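You operate a simulated robot arm through the tools that you are given. There is no shell and no other tool.

The job below is to be done with a simulated robot arm. You get a single attempt, and the scene is never put back.

## Task
Close down the lubricator: wipe the oil smear with the red rag, shut the cup lid and drain the tubes.
Fine: shut the drain once all four are empty, put the rag back and leave the feed knobs. What is to be rubbed or washed off counts as gone when no trace of it is left.
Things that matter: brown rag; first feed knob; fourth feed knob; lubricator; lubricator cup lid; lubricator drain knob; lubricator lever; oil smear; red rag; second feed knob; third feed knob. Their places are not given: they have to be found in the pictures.

The check looks at the end state, three seconds after you hand in, the way a careful person would. Anything else that was tipped, shoved, dropped, spilled or broken makes it a failure. A push-on lid holds only when it is set on centred and level and pressed home; a screw cap is set on level and turned clockwise until tight.

## Robot
A 6-joint arm with a two-finger parallel gripper, fixed in place. Base frame: the origin is at the foot of the arm, x ahead of it, y to its left, z up; the work surface is at about z = 0.86. Lengths are in m, angles in rad, forces in N, time in s.
With the tool pointing down near the work surface it reaches from about 0.36 to 0.76 m from the base axis. Its first joint turns from -1.152 to 1.152 rad. Payload 2.45 kg.
Tool frame: the origin (TCP) lies between the finger pads and is the grasp point; the fingertips stand 0.024 m ahead of it; z points along the fingers, y is the line along which they close. Largest opening 0.068 m; finger width 0.017, thickness 0.01; the body of the gripper, 0.04 by 0.07 m, starts 0.041 m behind the TCP.
Orientation is that of the tool frame in the base frame, as a unit quaternion [w, x, y, z]. With the fingers straight down and closing along the base's y, the tool's x points along the base's -x, its y along +y and its z along -z.

## Interface
- The arm moves only by the tool jog_arm. Its arguments are lists of equal length, an entry for each row: "slide": the shift along the base's x, y, z in m, a list of three; "turn": the turn, a rotation vector about the base's x, y, z in rad, a list of three; "fingers": the gripper command, from -1 (fully open) to 1 (shut), values between in proportion. In form: {"slide": [[tx, ty, tz], ...], "turn": [[rx, ry, rz], ...], "fingers": [fingers, ...]}. A call has 1 to 20 rows; each row is the pose to reach, as a shift and turn from the pose commanded when the call began. A row lasts 0.2 s, in which the tool goes at most 0.05 m and 0.15 rad; a call with a longer step from one row to the next is refused whole, and so is a gripper value outside its range. A pose out of reach is approached as far as the arm can. The call stops where the force on the tool passes 40 N (or 10 N more than at its start, if that is more) or the arm is blocked; 0.2 s more then pass. The fingers move at their own pace (about 0.108 m/s each) and stop on an object; they squeeze with about 33 N. The grip force told is the motor's: it shows also when the fingers shut on nothing. Time passes only in rows, and 0.2 s behind the last, so rows that repeat a pose let the fingers close. The reply holds the time, the measured pose of the TCP, the force on the tool along the base axes, the opening and the grip force, in the units named above and with some noise, with the torque about the TCP (base axes, N m) and any sound that the robot's microphone picked up, and new pictures: "views" is both (left out), scene, wrist or none.
- Cameras (640 x 400 px; columns grow to the right, rows downward): "scene" is fixed at [0.1505, 0.3955, 1.4764]; the picture's right is [-0.91, -0.42, 0.00], its down [-0.19, 0.41, -0.89] and it looks along [0.38, -0.81, -0.45] (base axes); focal length 332 px, centre (320, 200). "wrist" rides on the gripper at [0.084, 0.011, -0.075] in the tool frame; the picture's right is [-0.13, 0.99, 0.00], its down [-0.60, -0.08, -0.79] and it looks along [-0.79, -0.10, 0.61] (tool axes); focal length 251 px, centre (320, 200).
- measure_at(camera, pixels): for up to 12 pixels [column, row] of the newest picture of that camera ("zoom" is the newest enlarged one), the place [x, y, z] in the base frame of the surface seen there, good to about 0.002 m. It takes no simulated time.
- enlarge(camera, box): a new picture of the part [left, top, right, bottom] of that camera's present view, enlarged. It takes no simulated time.
- close_job(): hands the job in; it is judged then, once.

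Open the gripper and draw the arm clear of the work before you hand the job in, unless the task says otherwise.

The tools are called after ">>>" by a JSON object that holds its "fn" and its "kwargs". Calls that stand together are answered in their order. jog_arm: Moves the arm, as the interface text tells. Its arguments: {"type":"object","properties":{"slide":{"type":"array","items":{"type":"array","items":{"type":"number"}}},"turn":{"type":"array","items":{"type":"array","items":{"type":"number"}}},"fingers":{"type":"array","items":{"type":"number"}},"views":{"type":"string","enum":["both","scene","wrist","none"]}},"required":["slide","turn","fingers"]} The other tools are called the same way: measure_at (camera, pixels) gives the place of the surface under pixels of a picture; enlarge (camera, box) takes an enlarged picture of a part of a camera's view; close_job () hands the job in.

At the start:

```text
time_s: 0.0
ee_pos: [0.4714, 0.0095, 1.2844]
orientation: [0.0, 0.001, 1.0, 0.0]
contact_force: [-1.0, 0.5, -0.2]
wrist_torque: [0.01, 0.0, 0.01]
width: 0.068
grasp_force: 0.1
```

scene: 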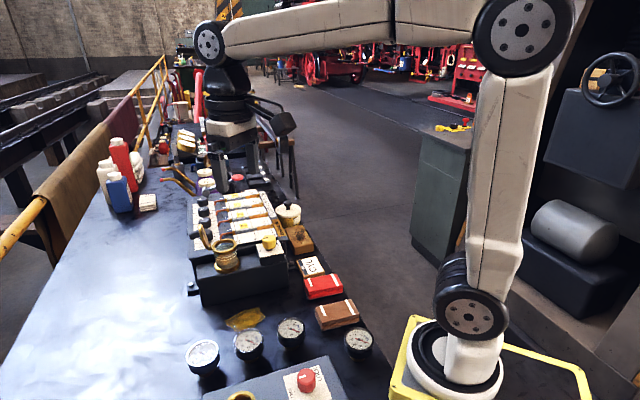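
wrist: 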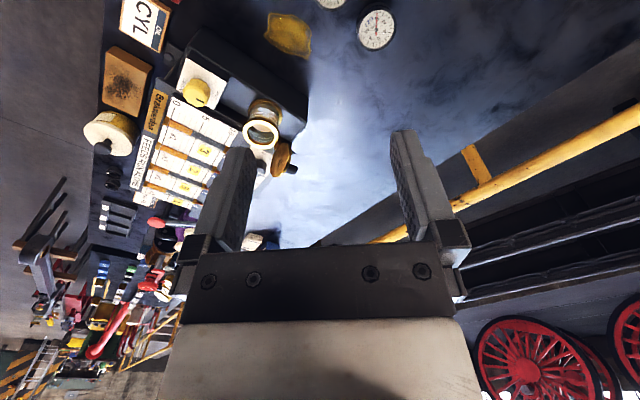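

The scene shows the lubricator around (235,240), a red rag near (323,287), brown rag near (337,314), and a yellow smear near (245,318). I enlarge these regions to see details.

>>> {"fn": "enlarge", "kwargs": {"camera": "scene", "box": [160, 170, 320, 270]}}

>>> {"fn": "enlarge", "kwargs": {"camera": "scene", "box": [180, 240, 400, 400]}}

>>> {"fn": "enlarge", "kwargs": {"camera": "wrist", "box": [60, 0, 340, 260]}}

```text
4.00 times, centred on (240, 220) of scene
```

zoom: 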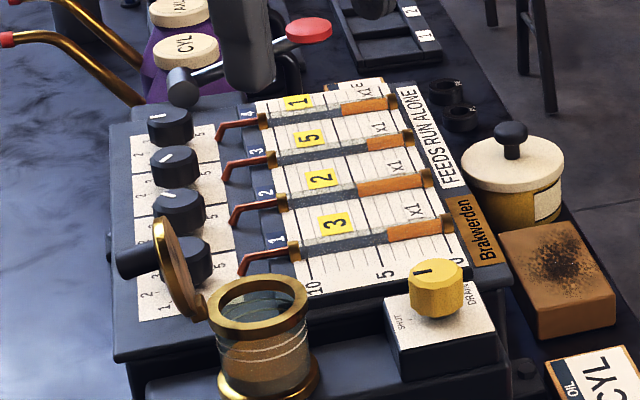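

```text
2.50 times, centred on (290, 320) of scene
```

zoom: 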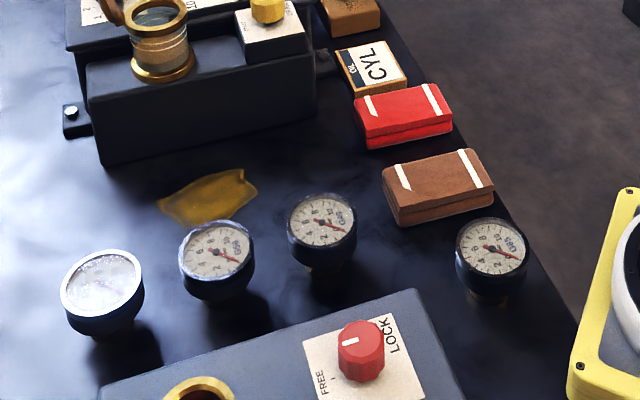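

```text
1.54 times, centred on (200, 130) of wrist
```

zoom: 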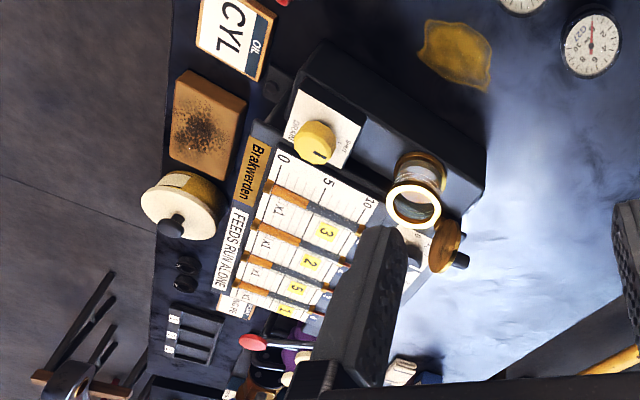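

I measure the key points: the rags, smear, lid, cup and drain knob in the scene picture.

>>> {"fn": "measure_at", "kwargs": {"camera": "scene", "pixels": [[323, 285], [308, 284], [340, 283], [323, 296], [337, 313], [245, 318], [228, 318], [264, 314], [268, 241], [270, 262], [226, 243], [204, 238]]}}

>>> {"fn": "enlarge", "kwargs": {"camera": "scene", "box": [260, 250, 380, 340]}}

>>> {"fn": "enlarge", "kwargs": {"camera": "scene", "box": [180, 215, 300, 285]}}

```text
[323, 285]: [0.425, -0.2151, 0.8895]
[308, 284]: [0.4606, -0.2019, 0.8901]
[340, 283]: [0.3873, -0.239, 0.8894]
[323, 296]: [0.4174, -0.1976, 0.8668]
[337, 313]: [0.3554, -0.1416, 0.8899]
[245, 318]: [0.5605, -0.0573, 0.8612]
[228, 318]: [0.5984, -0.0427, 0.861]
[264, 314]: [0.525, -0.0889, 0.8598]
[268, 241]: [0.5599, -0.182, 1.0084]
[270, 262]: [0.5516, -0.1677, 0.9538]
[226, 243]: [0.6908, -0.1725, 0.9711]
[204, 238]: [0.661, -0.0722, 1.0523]
```

```text
4.44 times, centred on (320, 295) of scene
```

zoom: 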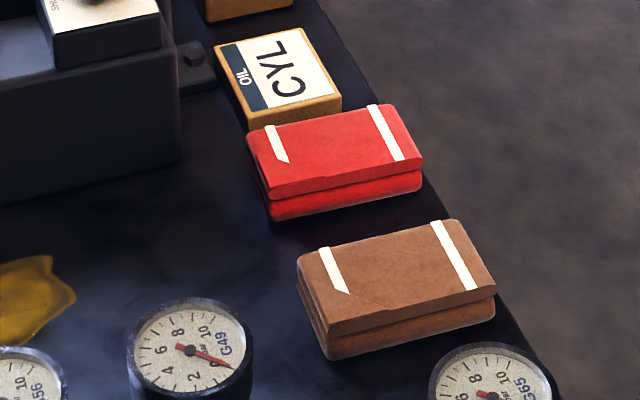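

```text
5.33 times, centred on (240, 250) of scene
```

zoom: 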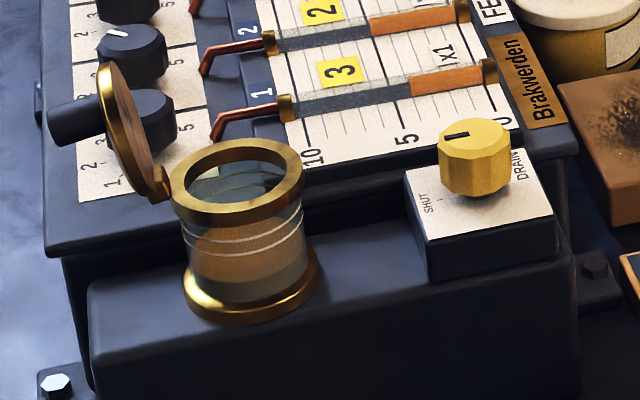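

Measuring lubricator details in the newest zoom: the drain knob (top at ~(475,135), pointer at (457,135)), cup rim, lid edge and lid tab.

>>> {"fn": "measure_at", "kwargs": {"camera": "zoom", "pixels": [[475, 135], [447, 136], [466, 134], [503, 132], [476, 153], [474, 180], [427, 205], [520, 165], [237, 150], [180, 175], [290, 180], [235, 215]]}}

>>> {"fn": "measure_at", "kwargs": {"camera": "zoom", "pixels": [[105, 70], [128, 130], [150, 190], [105, 110], [125, 95], [160, 185], [60, 120], [90, 120], [250, 300], [140, 320], [420, 280], [330, 260]]}}

```text
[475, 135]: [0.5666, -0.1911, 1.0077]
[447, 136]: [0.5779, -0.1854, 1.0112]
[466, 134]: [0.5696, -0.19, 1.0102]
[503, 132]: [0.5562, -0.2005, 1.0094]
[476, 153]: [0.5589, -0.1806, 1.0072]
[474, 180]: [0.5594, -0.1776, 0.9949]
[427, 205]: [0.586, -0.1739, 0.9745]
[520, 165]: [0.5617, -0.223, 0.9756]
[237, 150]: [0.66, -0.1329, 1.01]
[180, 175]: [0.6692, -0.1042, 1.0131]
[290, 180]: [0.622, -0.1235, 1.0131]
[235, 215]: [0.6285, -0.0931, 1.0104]
```

```text
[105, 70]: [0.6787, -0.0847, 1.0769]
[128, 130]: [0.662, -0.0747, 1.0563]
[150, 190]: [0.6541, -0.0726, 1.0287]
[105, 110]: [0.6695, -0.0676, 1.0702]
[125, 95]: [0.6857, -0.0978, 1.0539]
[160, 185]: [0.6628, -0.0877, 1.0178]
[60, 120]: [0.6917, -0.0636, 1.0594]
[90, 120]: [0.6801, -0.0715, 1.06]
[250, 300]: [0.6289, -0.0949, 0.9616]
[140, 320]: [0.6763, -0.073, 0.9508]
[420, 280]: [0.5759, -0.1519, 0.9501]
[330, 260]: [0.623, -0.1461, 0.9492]
```

I look closer at the drain knob and the lid, and at the tubes with higher magnification.

>>> {"fn": "enlarge", "kwargs": {"camera": "scene", "box": [250, 225, 290, 265]}}

>>> {"fn": "enlarge", "kwargs": {"camera": "scene", "box": [190, 180, 290, 245]}}

>>> {"fn": "enlarge", "kwargs": {"camera": "scene", "box": [180, 215, 250, 285]}}

>>> {"fn": "enlarge", "kwargs": {"camera": "wrist", "box": [160, 40, 310, 200]}}

```text
10.00 times, centred on (270, 245) of scene
```

zoom: 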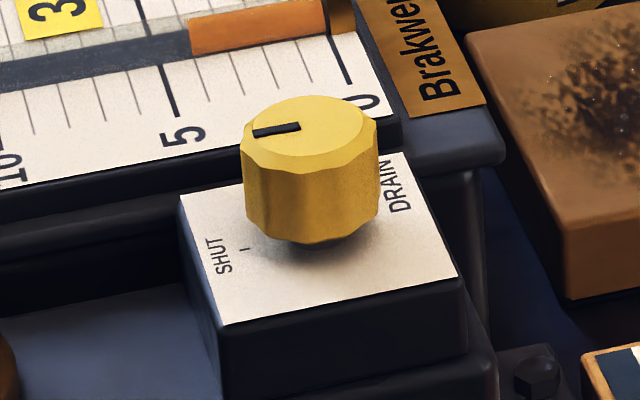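

```text
6.15 times, centred on (240, 212) of scene
```

zoom: 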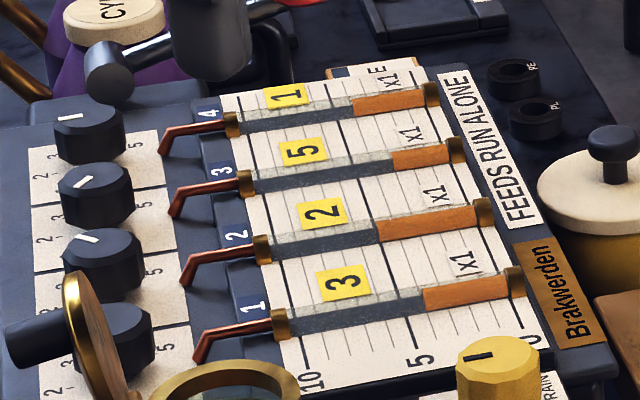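

```text
5.71 times, centred on (215, 250) of scene
```

zoom: 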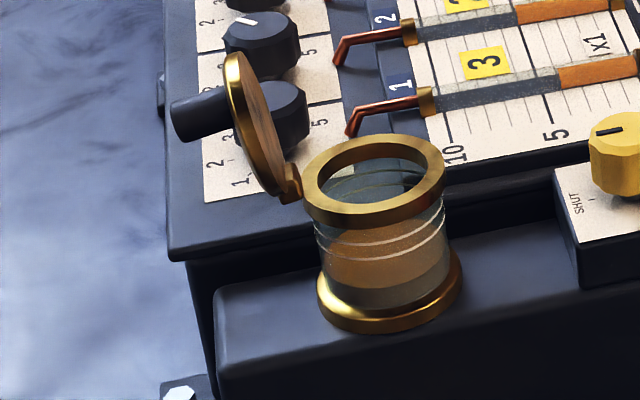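

```text
2.50 times, centred on (235, 120) of wrist
```

zoom: 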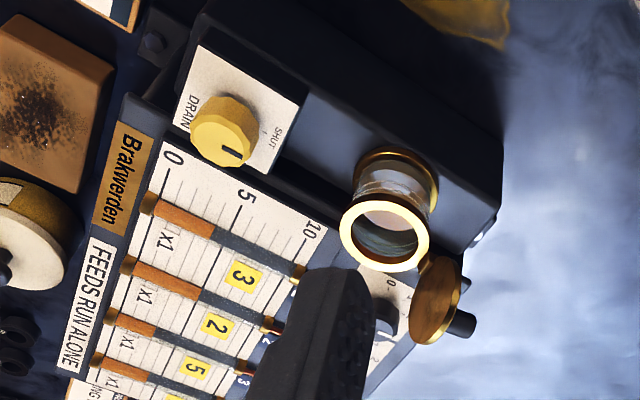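

The pointer sits at SHUT. Now I measure the red rag's corners and the smear outline in a fresh zoom of that area.

>>> {"fn": "enlarge", "kwargs": {"camera": "scene", "box": [295, 265, 365, 335]}}

```text
5.71 times, centred on (330, 300) of scene
```

zoom: 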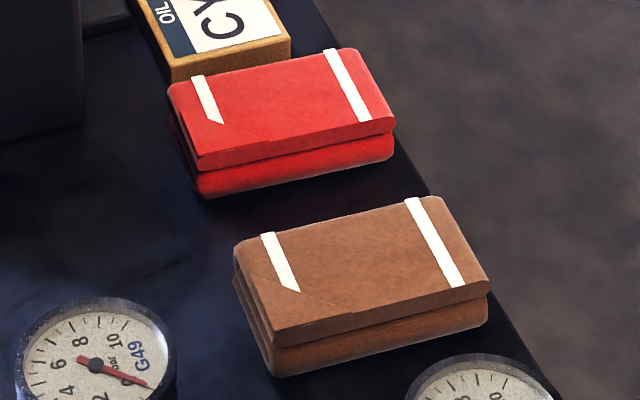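

>>> {"fn": "measure_at", "kwargs": {"camera": "zoom", "pixels": [[174, 88], [200, 158], [204, 192], [346, 55], [388, 125], [390, 150], [280, 110], [300, 165], [240, 55], [280, 240], [405, 180], [150, 75]]}}

>>> {"fn": "enlarge", "kwargs": {"camera": "scene", "box": [205, 290, 295, 350]}}

```text
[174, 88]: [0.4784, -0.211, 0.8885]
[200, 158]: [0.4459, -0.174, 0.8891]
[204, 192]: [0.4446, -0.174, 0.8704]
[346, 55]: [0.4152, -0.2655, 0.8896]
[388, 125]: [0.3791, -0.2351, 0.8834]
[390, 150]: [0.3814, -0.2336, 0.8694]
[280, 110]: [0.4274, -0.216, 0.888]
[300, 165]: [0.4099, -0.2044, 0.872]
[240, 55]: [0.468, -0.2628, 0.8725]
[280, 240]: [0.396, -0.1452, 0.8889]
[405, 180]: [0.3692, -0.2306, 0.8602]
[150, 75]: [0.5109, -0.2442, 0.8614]
```

```text
6.67 times, centred on (250, 320) of scene
```

zoom: 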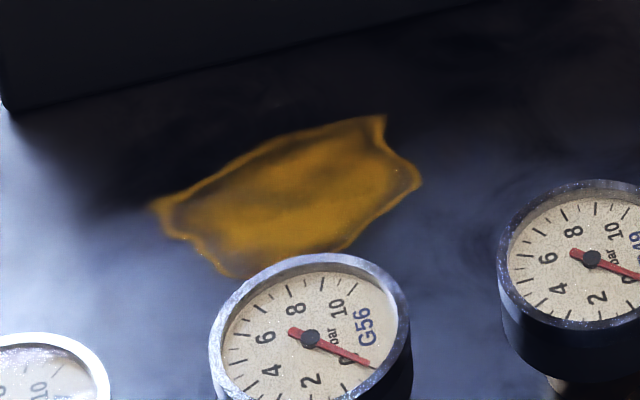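

>>> {"fn": "measure_at", "kwargs": {"camera": "zoom", "pixels": [[153, 205], [222, 275], [270, 262], [345, 248], [418, 182], [382, 118], [310, 128], [215, 175], [280, 195], [240, 350], [310, 340], [300, 262]]}}

>>> {"fn": "measure_at", "kwargs": {"camera": "scene", "pixels": [[249, 331], [234, 345], [263, 345], [247, 358], [202, 355], [291, 333], [202, 375], [205, 302], [200, 270], [290, 285], [278, 330], [305, 335]]}}

```text
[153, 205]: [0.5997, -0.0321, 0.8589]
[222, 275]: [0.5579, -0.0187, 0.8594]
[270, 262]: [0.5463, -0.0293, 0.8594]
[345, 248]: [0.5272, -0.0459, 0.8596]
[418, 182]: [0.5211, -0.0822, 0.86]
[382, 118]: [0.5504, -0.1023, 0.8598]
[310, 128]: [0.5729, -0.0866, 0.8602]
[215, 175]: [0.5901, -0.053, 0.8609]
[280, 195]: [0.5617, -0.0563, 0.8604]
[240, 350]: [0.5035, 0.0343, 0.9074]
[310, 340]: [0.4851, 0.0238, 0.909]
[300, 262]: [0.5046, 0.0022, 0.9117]
```

```text
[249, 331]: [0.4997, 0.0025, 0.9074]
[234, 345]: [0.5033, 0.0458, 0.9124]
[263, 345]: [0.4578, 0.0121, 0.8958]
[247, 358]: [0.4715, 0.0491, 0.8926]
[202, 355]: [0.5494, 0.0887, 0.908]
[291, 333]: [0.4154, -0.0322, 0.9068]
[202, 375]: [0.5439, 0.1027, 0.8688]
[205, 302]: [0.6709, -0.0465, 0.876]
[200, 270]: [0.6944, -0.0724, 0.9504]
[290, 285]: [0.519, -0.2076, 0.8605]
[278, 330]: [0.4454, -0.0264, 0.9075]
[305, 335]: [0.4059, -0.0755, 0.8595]
```

The red rag measures about 0.085 x 0.05 m, centred near (0.430, -0.221), long axis ~41° from x; the smear spans about (0.52..0.60, -0.10..-0.02). I move the open gripper above the rag, turned +0.712 rad so it closes across the short side.

>>> {"fn": "jog_arm", "kwargs": {"slide": [[-0.005, -0.029, -0.029], [-0.01, -0.058, -0.058], [-0.0155, -0.087, -0.088], [-0.021, -0.116, -0.117], [-0.026, -0.144, -0.146], [-0.031, -0.173, -0.175], [-0.036, -0.202, -0.205], [-0.0414, -0.231, -0.234], [-0.0414, -0.231, -0.234]], "turn": [[0, 0, 0.089], [0, 0, 0.178], [0, 0, 0.267], [0, 0, 0.356], [0, 0, 0.445], [0, 0, 0.534], [0, 0, 0.623], [0, 0, 0.712], [0, 0, 0.712]], "fingers": [-1, -1, -1, -1, -1, -1, -1, -1, -1], "views": "both"}}

```text
time_s: 2.0
ee_pos: [0.4289, -0.2209, 1.0537]
orientation: [0.0, -0.349, 0.937, 0.0]
contact_force: [-0.1, 0.9, -0.3]
wrist_torque: [-0.01, 0.01, 0.01]
width: 0.0679
grasp_force: 0.0
```

scene: 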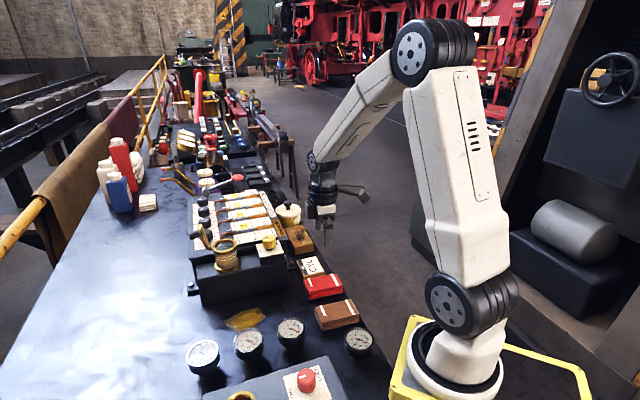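
wrist: 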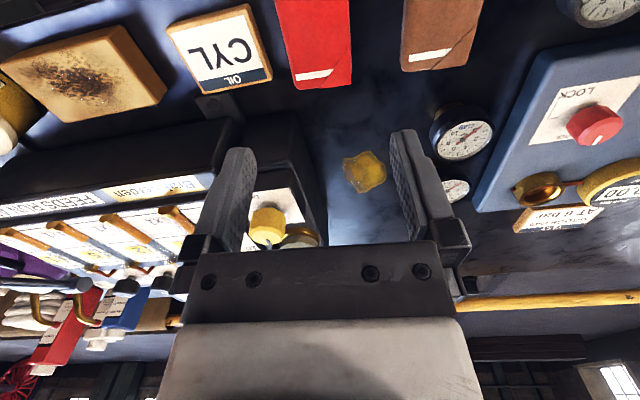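

The gripper hangs over the rag, which shows at (315,40) in the wrist view with the CYL box close on its left. I enlarge the gap between them and measure it.

>>> {"fn": "enlarge", "kwargs": {"camera": "wrist", "box": [160, 0, 500, 200]}}

>>> {"fn": "enlarge", "kwargs": {"camera": "scene", "box": [180, 160, 340, 300]}}

>>> {"fn": "measure_at", "kwargs": {"camera": "wrist", "pixels": [[294, 84], [350, 82], [284, 45], [351, 45], [277, 5], [351, 5], [269, 72], [262, 40], [252, 8], [315, 40], [405, 65], [405, 5]]}}

```text
1.88 times, centred on (330, 100) of wrist
```

zoom: 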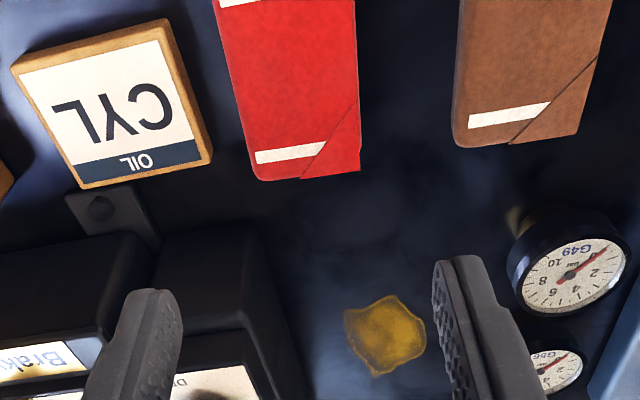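

```text
2.86 times, centred on (260, 230) of scene
```

zoom: 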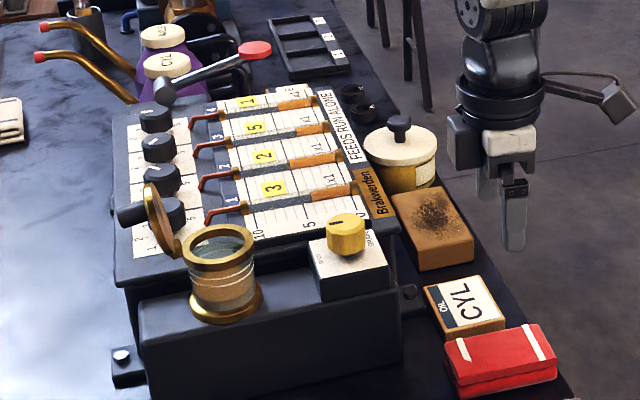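

```text
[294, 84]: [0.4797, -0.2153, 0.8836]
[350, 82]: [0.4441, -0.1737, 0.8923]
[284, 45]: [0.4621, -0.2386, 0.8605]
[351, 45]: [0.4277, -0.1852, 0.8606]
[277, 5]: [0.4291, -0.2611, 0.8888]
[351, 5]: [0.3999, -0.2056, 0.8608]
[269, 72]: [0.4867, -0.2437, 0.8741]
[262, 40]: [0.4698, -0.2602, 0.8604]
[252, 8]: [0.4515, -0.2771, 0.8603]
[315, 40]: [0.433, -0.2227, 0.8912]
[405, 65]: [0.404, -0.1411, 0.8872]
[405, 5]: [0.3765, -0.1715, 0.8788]
```

The CYL box edge is ~0.055 m from the rag centre line, so open fingers (outer edge 0.044) clear it. I lower straight down to about 2 cm above grip height and check alignment.

>>> {"fn": "jog_arm", "kwargs": {"slide": [[0, -0.0003, -0.04], [0, -0.0005, -0.08], [0, -0.0005, -0.12], [0, -0.0005, -0.12]], "turn": [[0, 0, 0.01], [0, 0, 0.01], [0, 0, 0.01], [0, 0, 0.01]], "fingers": [-1, -1, -1, -1], "views": "both"}}

```text
time_s: 3.0
ee_pos: [0.4301, -0.2251, 0.933]
orientation: [-0.001, -0.354, 0.935, 0.001]
contact_force: [-1.3, -0.2, 0.7]
wrist_torque: [-0.02, -0.01, 0.01]
width: 0.068
grasp_force: 0.0
```

scene: 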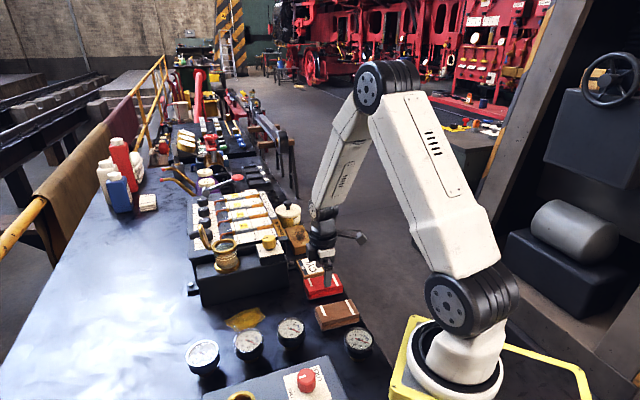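
wrist: 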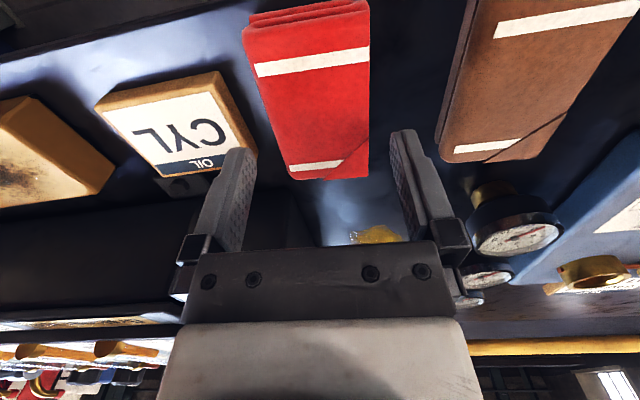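

The rag is between the fingers; I measure its top-face corners in the wrist view to fine-tune centre and yaw.

>>> {"fn": "measure_at", "kwargs": {"camera": "wrist", "pixels": [[292, 177], [368, 172], [246, 35], [368, 12], [258, 80], [368, 80], [275, 130], [367, 130], [320, 100], [212, 148], [255, 150], [222, 80]]}}

>>> {"fn": "enlarge", "kwargs": {"camera": "wrist", "box": [180, 0, 460, 200]}}

```text
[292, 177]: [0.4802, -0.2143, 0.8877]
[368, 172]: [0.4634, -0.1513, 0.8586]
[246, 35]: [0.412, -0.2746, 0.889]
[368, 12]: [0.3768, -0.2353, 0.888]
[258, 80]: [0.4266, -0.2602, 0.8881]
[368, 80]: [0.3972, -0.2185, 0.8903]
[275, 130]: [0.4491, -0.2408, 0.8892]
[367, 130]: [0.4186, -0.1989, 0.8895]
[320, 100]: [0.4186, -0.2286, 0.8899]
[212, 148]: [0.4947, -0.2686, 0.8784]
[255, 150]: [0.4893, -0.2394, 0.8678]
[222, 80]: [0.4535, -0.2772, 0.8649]
```

```text
2.00 times, centred on (320, 100) of wrist
```

zoom: 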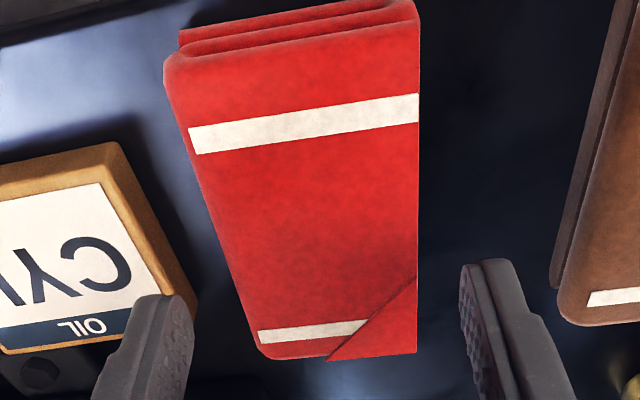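

Alignment is within about 1 mm. I lower 0.040 m so the fingertips are ~6 mm above the bench and close on the rag.

>>> {"fn": "jog_arm", "kwargs": {"slide": [[0, 0, -0.02], [0, 0, -0.04], [0, 0, -0.04], [0, 0, -0.04], [0, 0, -0.04], [0, 0, -0.04]], "turn": [[0, 0, 0], [0, 0, 0], [0, 0, 0], [0, 0, 0], [0, 0, 0], [0, 0, 0]], "fingers": [-1, -1, -1, 1, 1, 1], "views": "both"}}

```text
time_s: 4.4
ee_pos: [0.431, -0.2213, 0.8916]
orientation: [-0.001, -0.353, 0.936, 0.0]
contact_force: [0.3, -0.3, 0.6]
wrist_torque: [0.03, -0.03, -0.01]
width: 0.0592
grasp_force: 33.0
```

scene: 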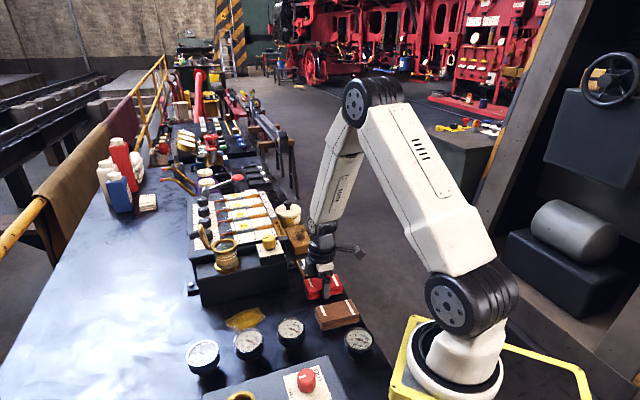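
wrist: 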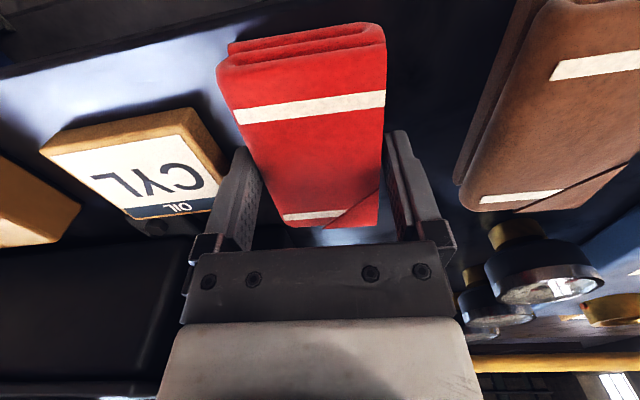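

The grip holds at 0.059 m width. I lift the rag 6 cm, shift it away from the lubricator front, then carry it over the smear.

>>> {"fn": "jog_arm", "kwargs": {"slide": [[0, 0, 0.03], [0, 0, 0.06], [-0.015, 0.017, 0.06], [-0.03, 0.034, 0.06], [0.0, 0.058, 0.06], [0.03, 0.083, 0.06], [0.06, 0.107, 0.06], [0.09, 0.131, 0.06], [0.12, 0.156, 0.06], [0.13, 0.164, 0.06], [0.13, 0.164, 0.06]], "turn": [[0, 0, 0], [0, 0, 0], [0, 0, 0], [0, 0, 0], [0, 0, 0], [0, 0, 0], [0, 0, 0], [0, 0, 0], [0, 0, 0], [0, 0, 0], [0, 0, 0]], "fingers": [1, 1, 1, 1, 1, 1, 1, 1, 1, 1, 1], "views": "both"}}

```text
time_s: 6.8
ee_pos: [0.5608, -0.0593, 0.9539]
orientation: [0.0, -0.352, 0.936, 0.0]
contact_force: [-0.1, -0.8, 0.2]
wrist_torque: [-0.02, 0.02, 0.0]
width: 0.0
grasp_force: 23.4
```

scene: 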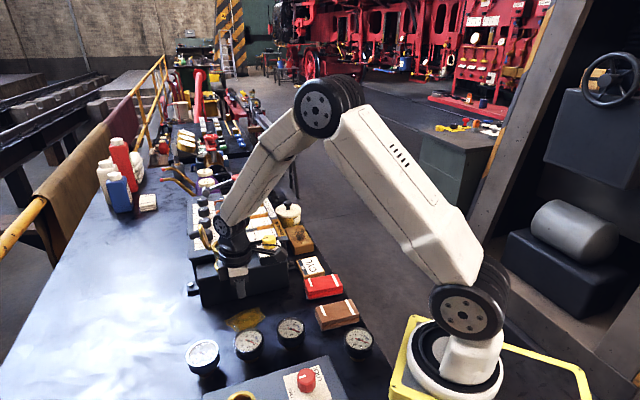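
wrist: 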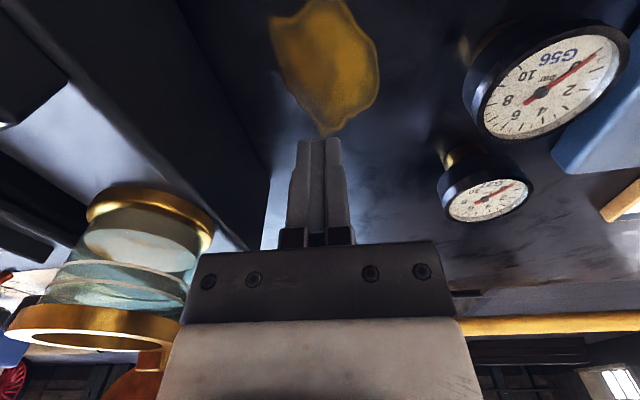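

The gripper arrived empty (width 0) and the rag is still at (323,287): it slipped out on lifting. I inspect the rag's present position.

>>> {"fn": "enlarge", "kwargs": {"camera": "scene", "box": [295, 265, 365, 335]}}

>>> {"fn": "measure_at", "kwargs": {"camera": "zoom", "pixels": [[174, 88], [200, 158], [204, 192], [346, 55], [388, 125], [390, 150], [280, 110], [300, 165], [240, 55], [280, 240], [405, 180], [150, 75]]}}

```text
5.71 times, centred on (330, 300) of scene
```

zoom: 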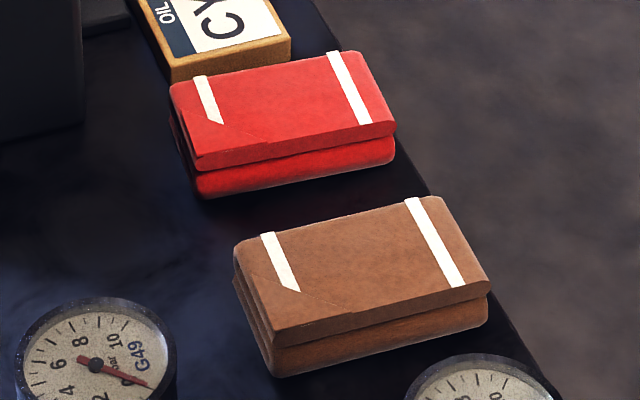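

```text
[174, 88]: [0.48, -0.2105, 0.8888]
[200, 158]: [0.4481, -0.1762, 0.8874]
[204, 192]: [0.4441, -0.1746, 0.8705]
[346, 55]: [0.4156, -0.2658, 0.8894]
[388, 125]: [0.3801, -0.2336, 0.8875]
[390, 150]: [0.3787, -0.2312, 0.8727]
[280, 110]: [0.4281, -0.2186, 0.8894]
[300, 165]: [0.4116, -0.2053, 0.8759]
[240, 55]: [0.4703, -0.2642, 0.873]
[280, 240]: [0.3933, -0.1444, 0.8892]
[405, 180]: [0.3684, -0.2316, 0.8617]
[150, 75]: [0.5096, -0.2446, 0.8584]
```

The rag only shifted about a millimetre. I return above it with fingers open to re-measure and grip lower and lift more slowly.

>>> {"fn": "jog_arm", "kwargs": {"slide": [[-0.03, -0.024, 0.01], [-0.06, -0.049, 0.01], [-0.09, -0.073, 0.01], [-0.12, -0.098, 0.01], [-0.15, -0.122, 0.01], [-0.16, -0.13, 0.01], [-0.145, -0.147, 0.01], [-0.13, -0.164, 0.0], [-0.13, -0.164, -0.02], [-0.13, -0.164, -0.02]], "turn": [[0, 0, 0], [0, 0, 0], [0, 0, 0], [0, 0, 0], [0, 0, 0], [0, 0, 0], [0, 0, 0], [0, 0, 0], [0, 0, 0], [0, 0, 0]], "fingers": [-1, -1, -1, -1, -1, -1, -1, -1, -1, -1], "views": "both"}}

```text
time_s: 9.0
ee_pos: [0.4327, -0.2217, 0.9307]
orientation: [0.0, -0.354, 0.935, 0.0]
contact_force: [-0.6, -0.4, 0.2]
wrist_torque: [-0.02, -0.01, -0.01]
width: 0.0681
grasp_force: 0.0
```

scene: 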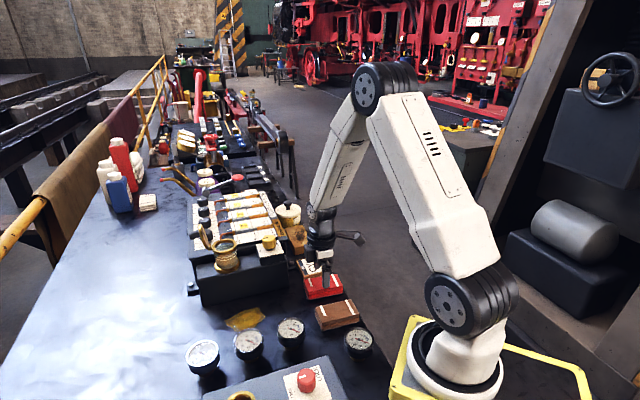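
wrist: 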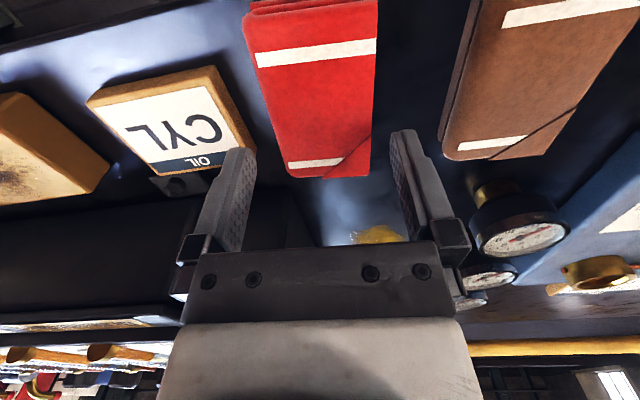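

>>> {"fn": "measure_at", "kwargs": {"camera": "wrist", "pixels": [[291, 174], [368, 170], [252, 60], [375, 60], [270, 120], [372, 120], [245, 20], [376, 20], [320, 100], [244, 35], [377, 35], [310, 8]]}}

>>> {"fn": "enlarge", "kwargs": {"camera": "wrist", "box": [200, 0, 420, 200]}}

```text
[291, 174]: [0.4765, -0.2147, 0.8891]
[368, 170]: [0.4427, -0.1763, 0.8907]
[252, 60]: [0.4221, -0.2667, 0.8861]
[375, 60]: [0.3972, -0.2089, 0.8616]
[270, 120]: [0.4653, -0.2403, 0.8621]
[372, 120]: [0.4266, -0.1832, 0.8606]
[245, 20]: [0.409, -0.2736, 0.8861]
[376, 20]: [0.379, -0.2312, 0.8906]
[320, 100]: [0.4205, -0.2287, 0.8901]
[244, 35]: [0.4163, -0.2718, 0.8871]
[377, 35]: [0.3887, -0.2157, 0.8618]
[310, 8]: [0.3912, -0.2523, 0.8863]
```

```text
2.00 times, centred on (310, 100) of wrist
```

zoom: 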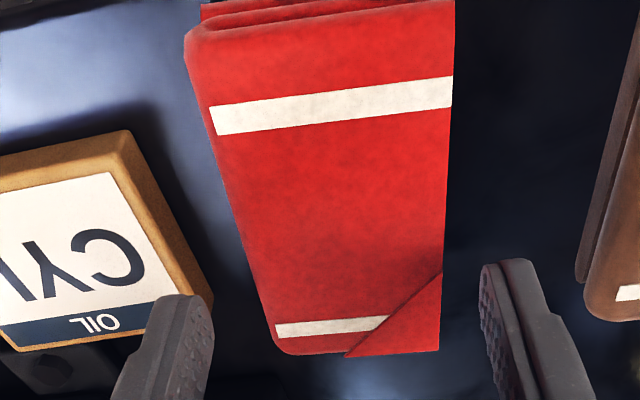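

The rag is still centred between the fingers. I lower to TCP z≈0.886, close, then lift only 1.2 cm slowly and check the width.

>>> {"fn": "jog_arm", "kwargs": {"slide": [[0, 0, -0.02], [0, 0, -0.04], [0, 0, -0.0445], [0, 0, -0.0445], [0, 0, -0.0445], [0, 0, -0.0445], [0, 0, -0.0445], [0, 0, -0.0445]], "turn": [[0, 0, 0.007], [0, 0, 0.007], [0, 0, 0.007], [0, 0, 0.007], [0, 0, 0.007], [0, 0, 0.007], [0, 0, 0.007], [0, 0, 0.007]], "fingers": [-1, -1, -1, -1, 1, 1, 1, 1], "views": "wrist"}}

```text
time_s: 10.8
ee_pos: [0.4319, -0.2215, 0.8863]
orientation: [0.0, -0.357, 0.934, 0.0]
contact_force: [0.2, -0.4, -0.5]
wrist_torque: [-0.02, 0.01, 0.02]
width: 0.0596
grasp_force: 32.5
```

wrist: 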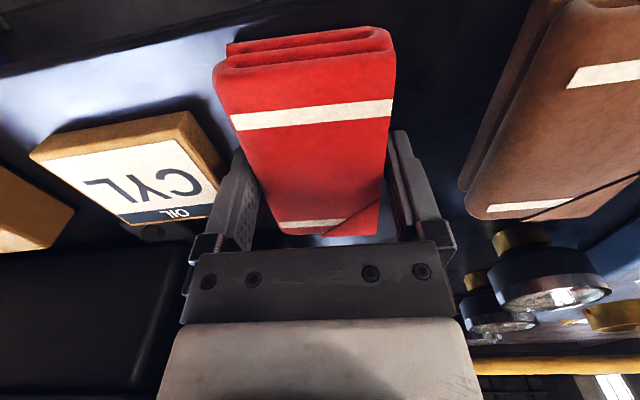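

Contact again at 0.0596 m with 33 N. I lift slowly by 1.2 cm and check whether the rag comes along.

>>> {"fn": "jog_arm", "kwargs": {"slide": [[0, 0, 0.002], [0, 0, 0.004], [0, 0, 0.006], [0, 0, 0.009], [0, 0, 0.012], [0, 0, 0.012]], "turn": [[0, 0, 0], [0, 0, 0], [0, 0, 0], [0, 0, 0], [0, 0, 0], [0, 0, 0]], "fingers": [1, 1, 1, 1, 1, 1], "views": "both"}}

```text
time_s: 12.2
ee_pos: [0.4306, -0.2231, 0.8979]
orientation: [0.0, -0.356, 0.934, -0.001]
contact_force: [0.1, -1.0, 0.2]
wrist_torque: [0.02, 0.0, -0.02]
width: 0.0594
grasp_force: 33.2
```

scene: 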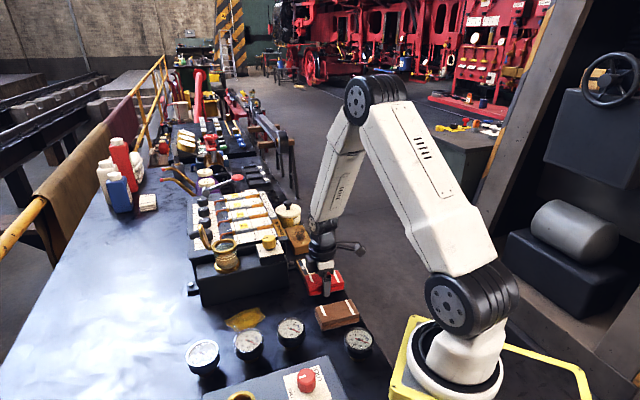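
wrist: 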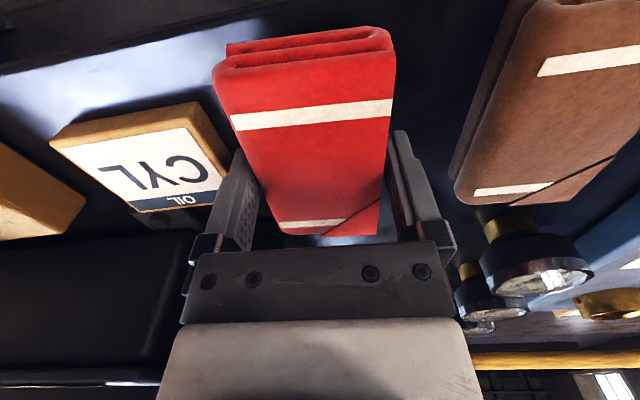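

The rag stays fixed in the wrist view while the CYL box recedes, so it is now held. I keep lifting slowly.

>>> {"fn": "jog_arm", "kwargs": {"slide": [[0, 0, 0.004], [0, 0, 0.009], [0, 0, 0.015], [0, 0, 0.021], [0, 0, 0.027], [0, 0, 0.032], [0, 0, 0.035], [0, 0, 0.035]], "turn": [[0, 0, 0], [0, 0, 0], [0, 0, 0], [0, 0, 0], [0, 0, 0], [0, 0, 0], [0, 0, 0], [0, 0, 0]], "fingers": [1, 1, 1, 1, 1, 1, 1, 1], "views": "wrist"}}

```text
time_s: 14.0
ee_pos: [0.4305, -0.2239, 0.9338]
orientation: [0.0, -0.357, 0.934, 0.0]
contact_force: [0.3, 0.6, -0.6]
wrist_torque: [0.0, -0.03, -0.04]
width: 0.0594
grasp_force: 32.8
```

wrist: 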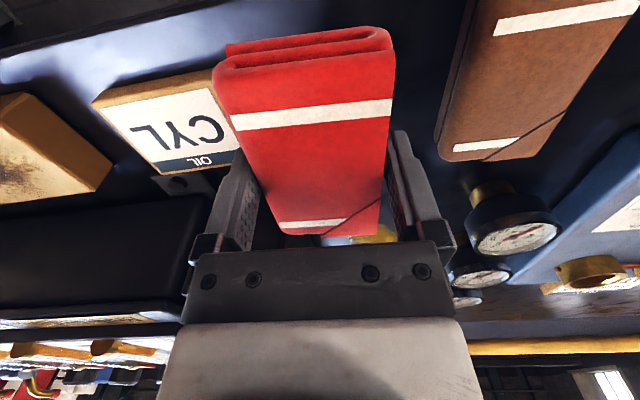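

Still firmly held. I carry it slowly around the lubricator front to above the smear.

>>> {"fn": "jog_arm", "kwargs": {"slide": [[-0.008, 0.009, 0], [-0.02, 0.022, 0], [-0.028, 0.032, 0], [-0.024, 0.039, 0], [-0.01, 0.05, 0], [0.004, 0.0615, 0], [0.018, 0.073, 0], [0.034, 0.086, 0], [0.05, 0.099, 0], [0.066, 0.112, 0], [0.082, 0.125, 0], [0.098, 0.138, 0], [0.112, 0.1495, 0], [0.122, 0.1575, 0], [0.128, 0.1625, 0], [0.13, 0.164, 0], [0.13, 0.164, 0]], "turn": [[0, 0, 0], [0, 0, 0], [0, 0, 0], [0, 0, 0], [0, 0, 0], [0, 0, 0], [0, 0, 0], [0, 0, 0], [0, 0, 0], [0, 0, 0], [0, 0, 0], [0, 0, 0], [0, 0, 0], [0, 0, 0], [0, 0, 0], [0, 0, 0], [0, 0, 0]], "fingers": [1, 1, 1, 1, 1, 1, 1, 1, 1, 1, 1, 1, 1, 1, 1, 1, 1], "views": "both"}}

```text
time_s: 17.6
ee_pos: [0.5603, -0.0571, 0.9341]
orientation: [0.0, -0.357, 0.934, 0.0]
contact_force: [0.3, -1.0, -1.3]
wrist_torque: [0.01, 0.05, 0.02]
width: 0.0595
grasp_force: 32.5
```

scene: 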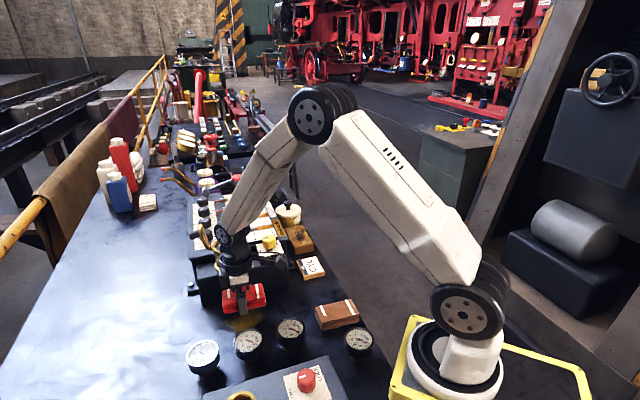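
wrist: 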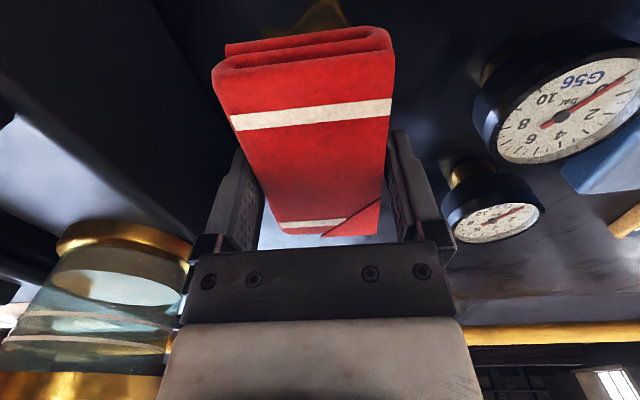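

The rag is held over the smear at scene (243,297). I check clearance to the lubricator front and the gauges before lowering.

>>> {"fn": "enlarge", "kwargs": {"camera": "scene", "box": [180, 230, 320, 380]}}

>>> {"fn": "measure_at", "kwargs": {"camera": "scene", "pixels": [[205, 304], [210, 303], [280, 283], [285, 281], [285, 285], [222, 300], [262, 330], [232, 335]]}}

>>> {"fn": "measure_at", "kwargs": {"camera": "wrist", "pixels": [[160, 30], [200, 80], [230, 120], [120, 60], [150, 150], [480, 70], [475, 115], [490, 40], [450, 200], [470, 175], [265, 240], [180, 60]]}}

```text
2.67 times, centred on (250, 305) of scene
```

zoom: 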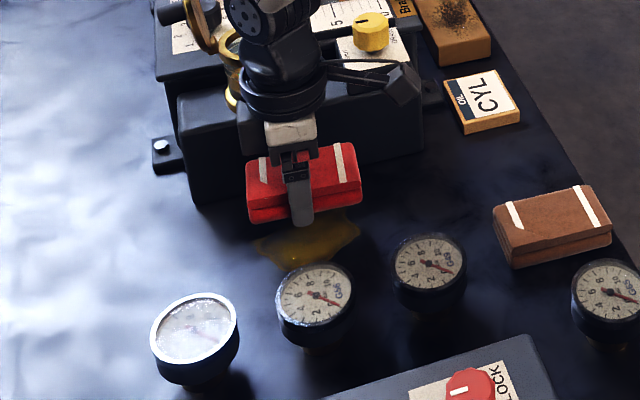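

```text
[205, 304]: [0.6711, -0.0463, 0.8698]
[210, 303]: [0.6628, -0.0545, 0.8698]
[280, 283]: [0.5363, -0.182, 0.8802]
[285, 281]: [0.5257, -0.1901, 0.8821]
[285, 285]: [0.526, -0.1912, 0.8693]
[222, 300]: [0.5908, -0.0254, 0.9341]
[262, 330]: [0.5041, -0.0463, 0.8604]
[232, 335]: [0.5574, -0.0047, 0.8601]
```

```text
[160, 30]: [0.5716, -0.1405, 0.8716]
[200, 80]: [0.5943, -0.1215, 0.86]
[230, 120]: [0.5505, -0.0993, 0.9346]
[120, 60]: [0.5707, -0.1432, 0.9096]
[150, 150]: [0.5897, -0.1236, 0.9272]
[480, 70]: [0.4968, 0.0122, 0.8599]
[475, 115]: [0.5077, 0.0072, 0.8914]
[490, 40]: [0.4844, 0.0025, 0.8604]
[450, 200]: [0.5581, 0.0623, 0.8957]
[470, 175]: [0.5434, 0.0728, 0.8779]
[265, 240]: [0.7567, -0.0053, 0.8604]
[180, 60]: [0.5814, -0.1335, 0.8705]
```

The face of the lubricator runs at 45°, ~0.068 m from the TCP line, so there is ~2.5 cm of free play. I lower the rag onto the smear until light contact.

>>> {"fn": "jog_arm", "kwargs": {"slide": [[0, 0, -0.015], [0, 0, -0.03], [0, 0, -0.038], [0, 0, -0.043], [0, 0, -0.046], [0, 0, -0.048], [0, 0, -0.048]], "turn": [[0, 0, 0], [0, 0, 0], [0, 0, 0], [0, 0, 0], [0, 0, 0], [0, 0, 0], [0, 0, 0]], "fingers": [1, 1, 1, 1, 1, 1, 1], "views": "both"}}

```text
time_s: 19.2
ee_pos: [0.5593, -0.0569, 0.8859]
orientation: [0.0, -0.356, 0.934, 0.0]
contact_force: [-4.1, 1.5, 11.3]
wrist_torque: [-0.03, 0.18, -0.06]
width: 0.0593
grasp_force: 33.5
```

scene: 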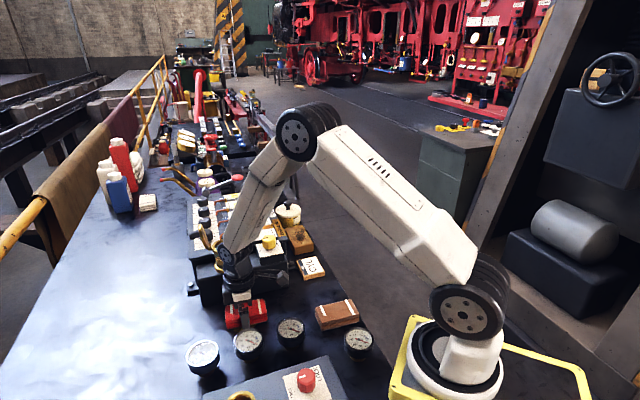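
wrist: 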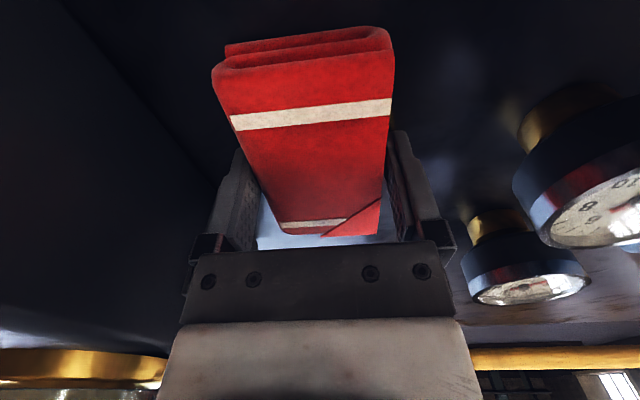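

Contact force is 11 N downward on the smear, rag still gripped. I now rub in a raster covering ±2.5 cm along and ±1.6 cm across.

>>> {"fn": "jog_arm", "kwargs": {"slide": [[-0.0089, -0.008, 0], [-0.0186, -0.0167, 0], [-0.0089, -0.008, 0], [0, 0, 0], [0.0089, 0.008, 0], [0.0186, 0.0167, 0], [0.0106, 0.0256, 0], [-0.0032, 0.0186, 0], [-0.0167, 0.0066, 0], [-0.0293, -0.0048, 0], [-0.0213, -0.0137, 0], [-0.0106, -0.0256, 0], [0.0032, -0.0186, 0], [0.0167, -0.0066, 0], [0.0293, 0.0048, 0], [0.0213, 0.0137, 0], [0.0089, 0.008, 0], [0, 0, 0]], "turn": [[0, 0, 0], [0, 0, 0], [0, 0, 0], [0, 0, 0], [0, 0, 0], [0, 0, 0], [0, 0, 0], [0, 0, 0], [0, 0, 0], [0, 0, 0], [0, 0, 0], [0, 0, 0], [0, 0, 0], [0, 0, 0], [0, 0, 0], [0, 0, 0], [0, 0, 0], [0, 0, 0]], "fingers": [1, 1, 1, 1, 1, 1, 1, 1, 1, 1, 1, 1, 1, 1, 1, 1, 1, 1], "views": "both"}}

```text
time_s: 23.0
ee_pos: [0.5603, -0.06, 0.8853]
orientation: [0.0, -0.356, 0.934, 0.001]
contact_force: [4.0, 3.8, 10.0]
wrist_torque: [0.24, -0.56, 0.12]
width: 0.0594
grasp_force: 32.8
```

scene: 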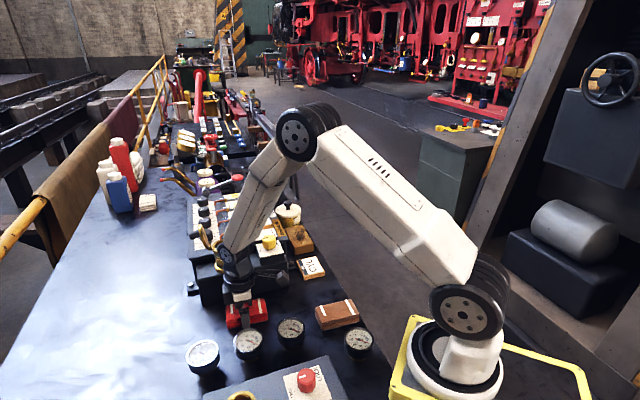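
wrist: 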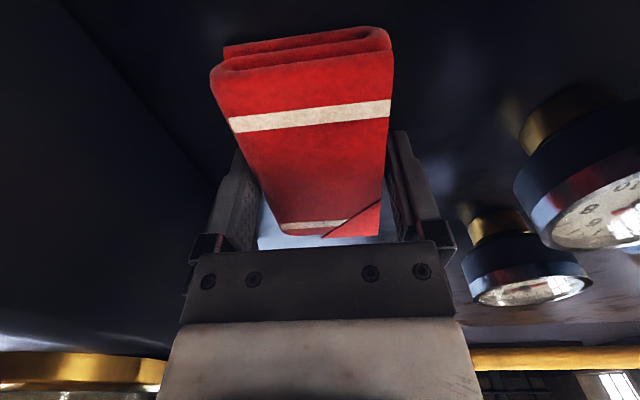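

The rag is still firmly held. I lift it to see how much smear remains.

>>> {"fn": "jog_arm", "kwargs": {"slide": [[0, 0, 0.005], [0, 0, 0.012], [0, 0, 0.022], [0, 0, 0.034], [0, 0, 0.046], [0, 0, 0.058], [0, 0, 0.07], [0, 0, 0.08], [0, 0, 0.085], [0, 0, 0.085]], "turn": [[0, 0, 0], [0, 0, 0], [0, 0, 0], [0, 0, 0], [0, 0, 0], [0, 0, 0], [0, 0, 0], [0, 0, 0], [0, 0, 0], [0, 0, 0]], "fingers": [1, 1, 1, 1, 1, 1, 1, 1, 1, 1], "views": "both"}}

>>> {"fn": "enlarge", "kwargs": {"camera": "scene", "box": [195, 250, 315, 350]}}

```text
time_s: 25.2
ee_pos: [0.5599, -0.0578, 0.9714]
orientation: [0.0, -0.356, 0.934, 0.0]
contact_force: [-0.1, 0.1, -1.2]
wrist_torque: [0.0, 0.0, 0.02]
width: 0.0594
grasp_force: 33.1
```

scene: 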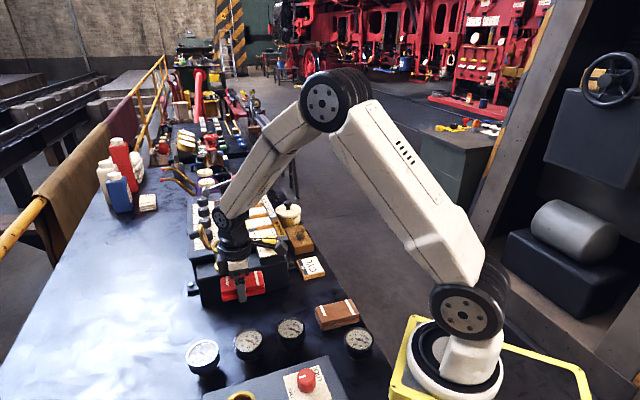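
wrist: 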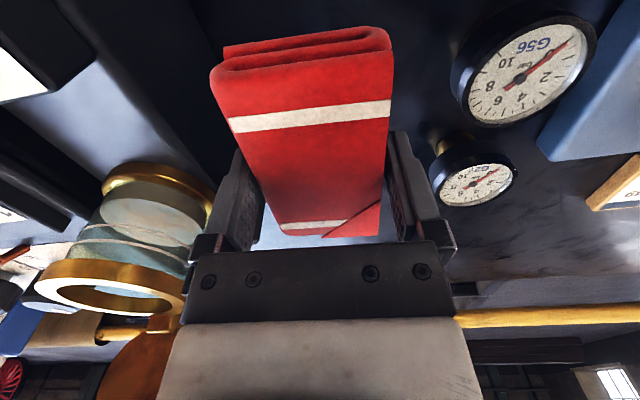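

```text
4.00 times, centred on (255, 300) of scene
```

zoom: 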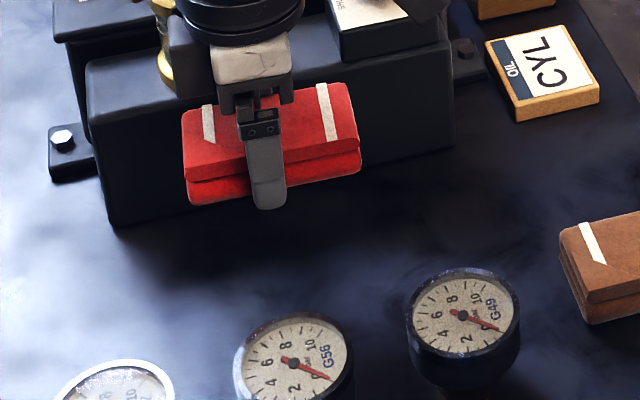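

The smear seems to have vanished. I zoom in hard on its former place at (228–268, 305–332) for traces.

>>> {"fn": "enlarge", "kwargs": {"camera": "scene", "box": [215, 298, 280, 338]}}

>>> {"fn": "enlarge", "kwargs": {"camera": "wrist", "box": [180, 0, 480, 130]}}

```text
9.85 times, centred on (248, 318) of scene
```

zoom: 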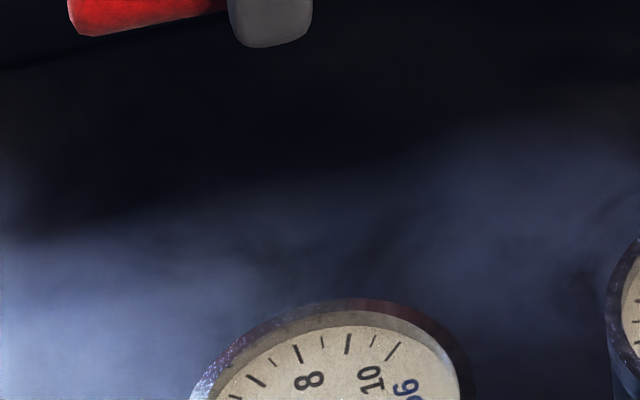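

```text
2.13 times, centred on (330, 65) of wrist
```

zoom: 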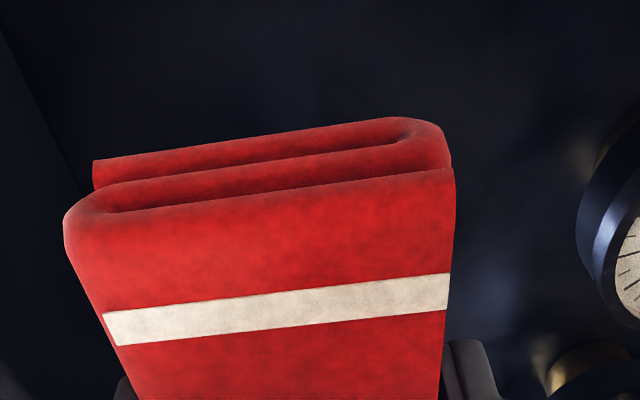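

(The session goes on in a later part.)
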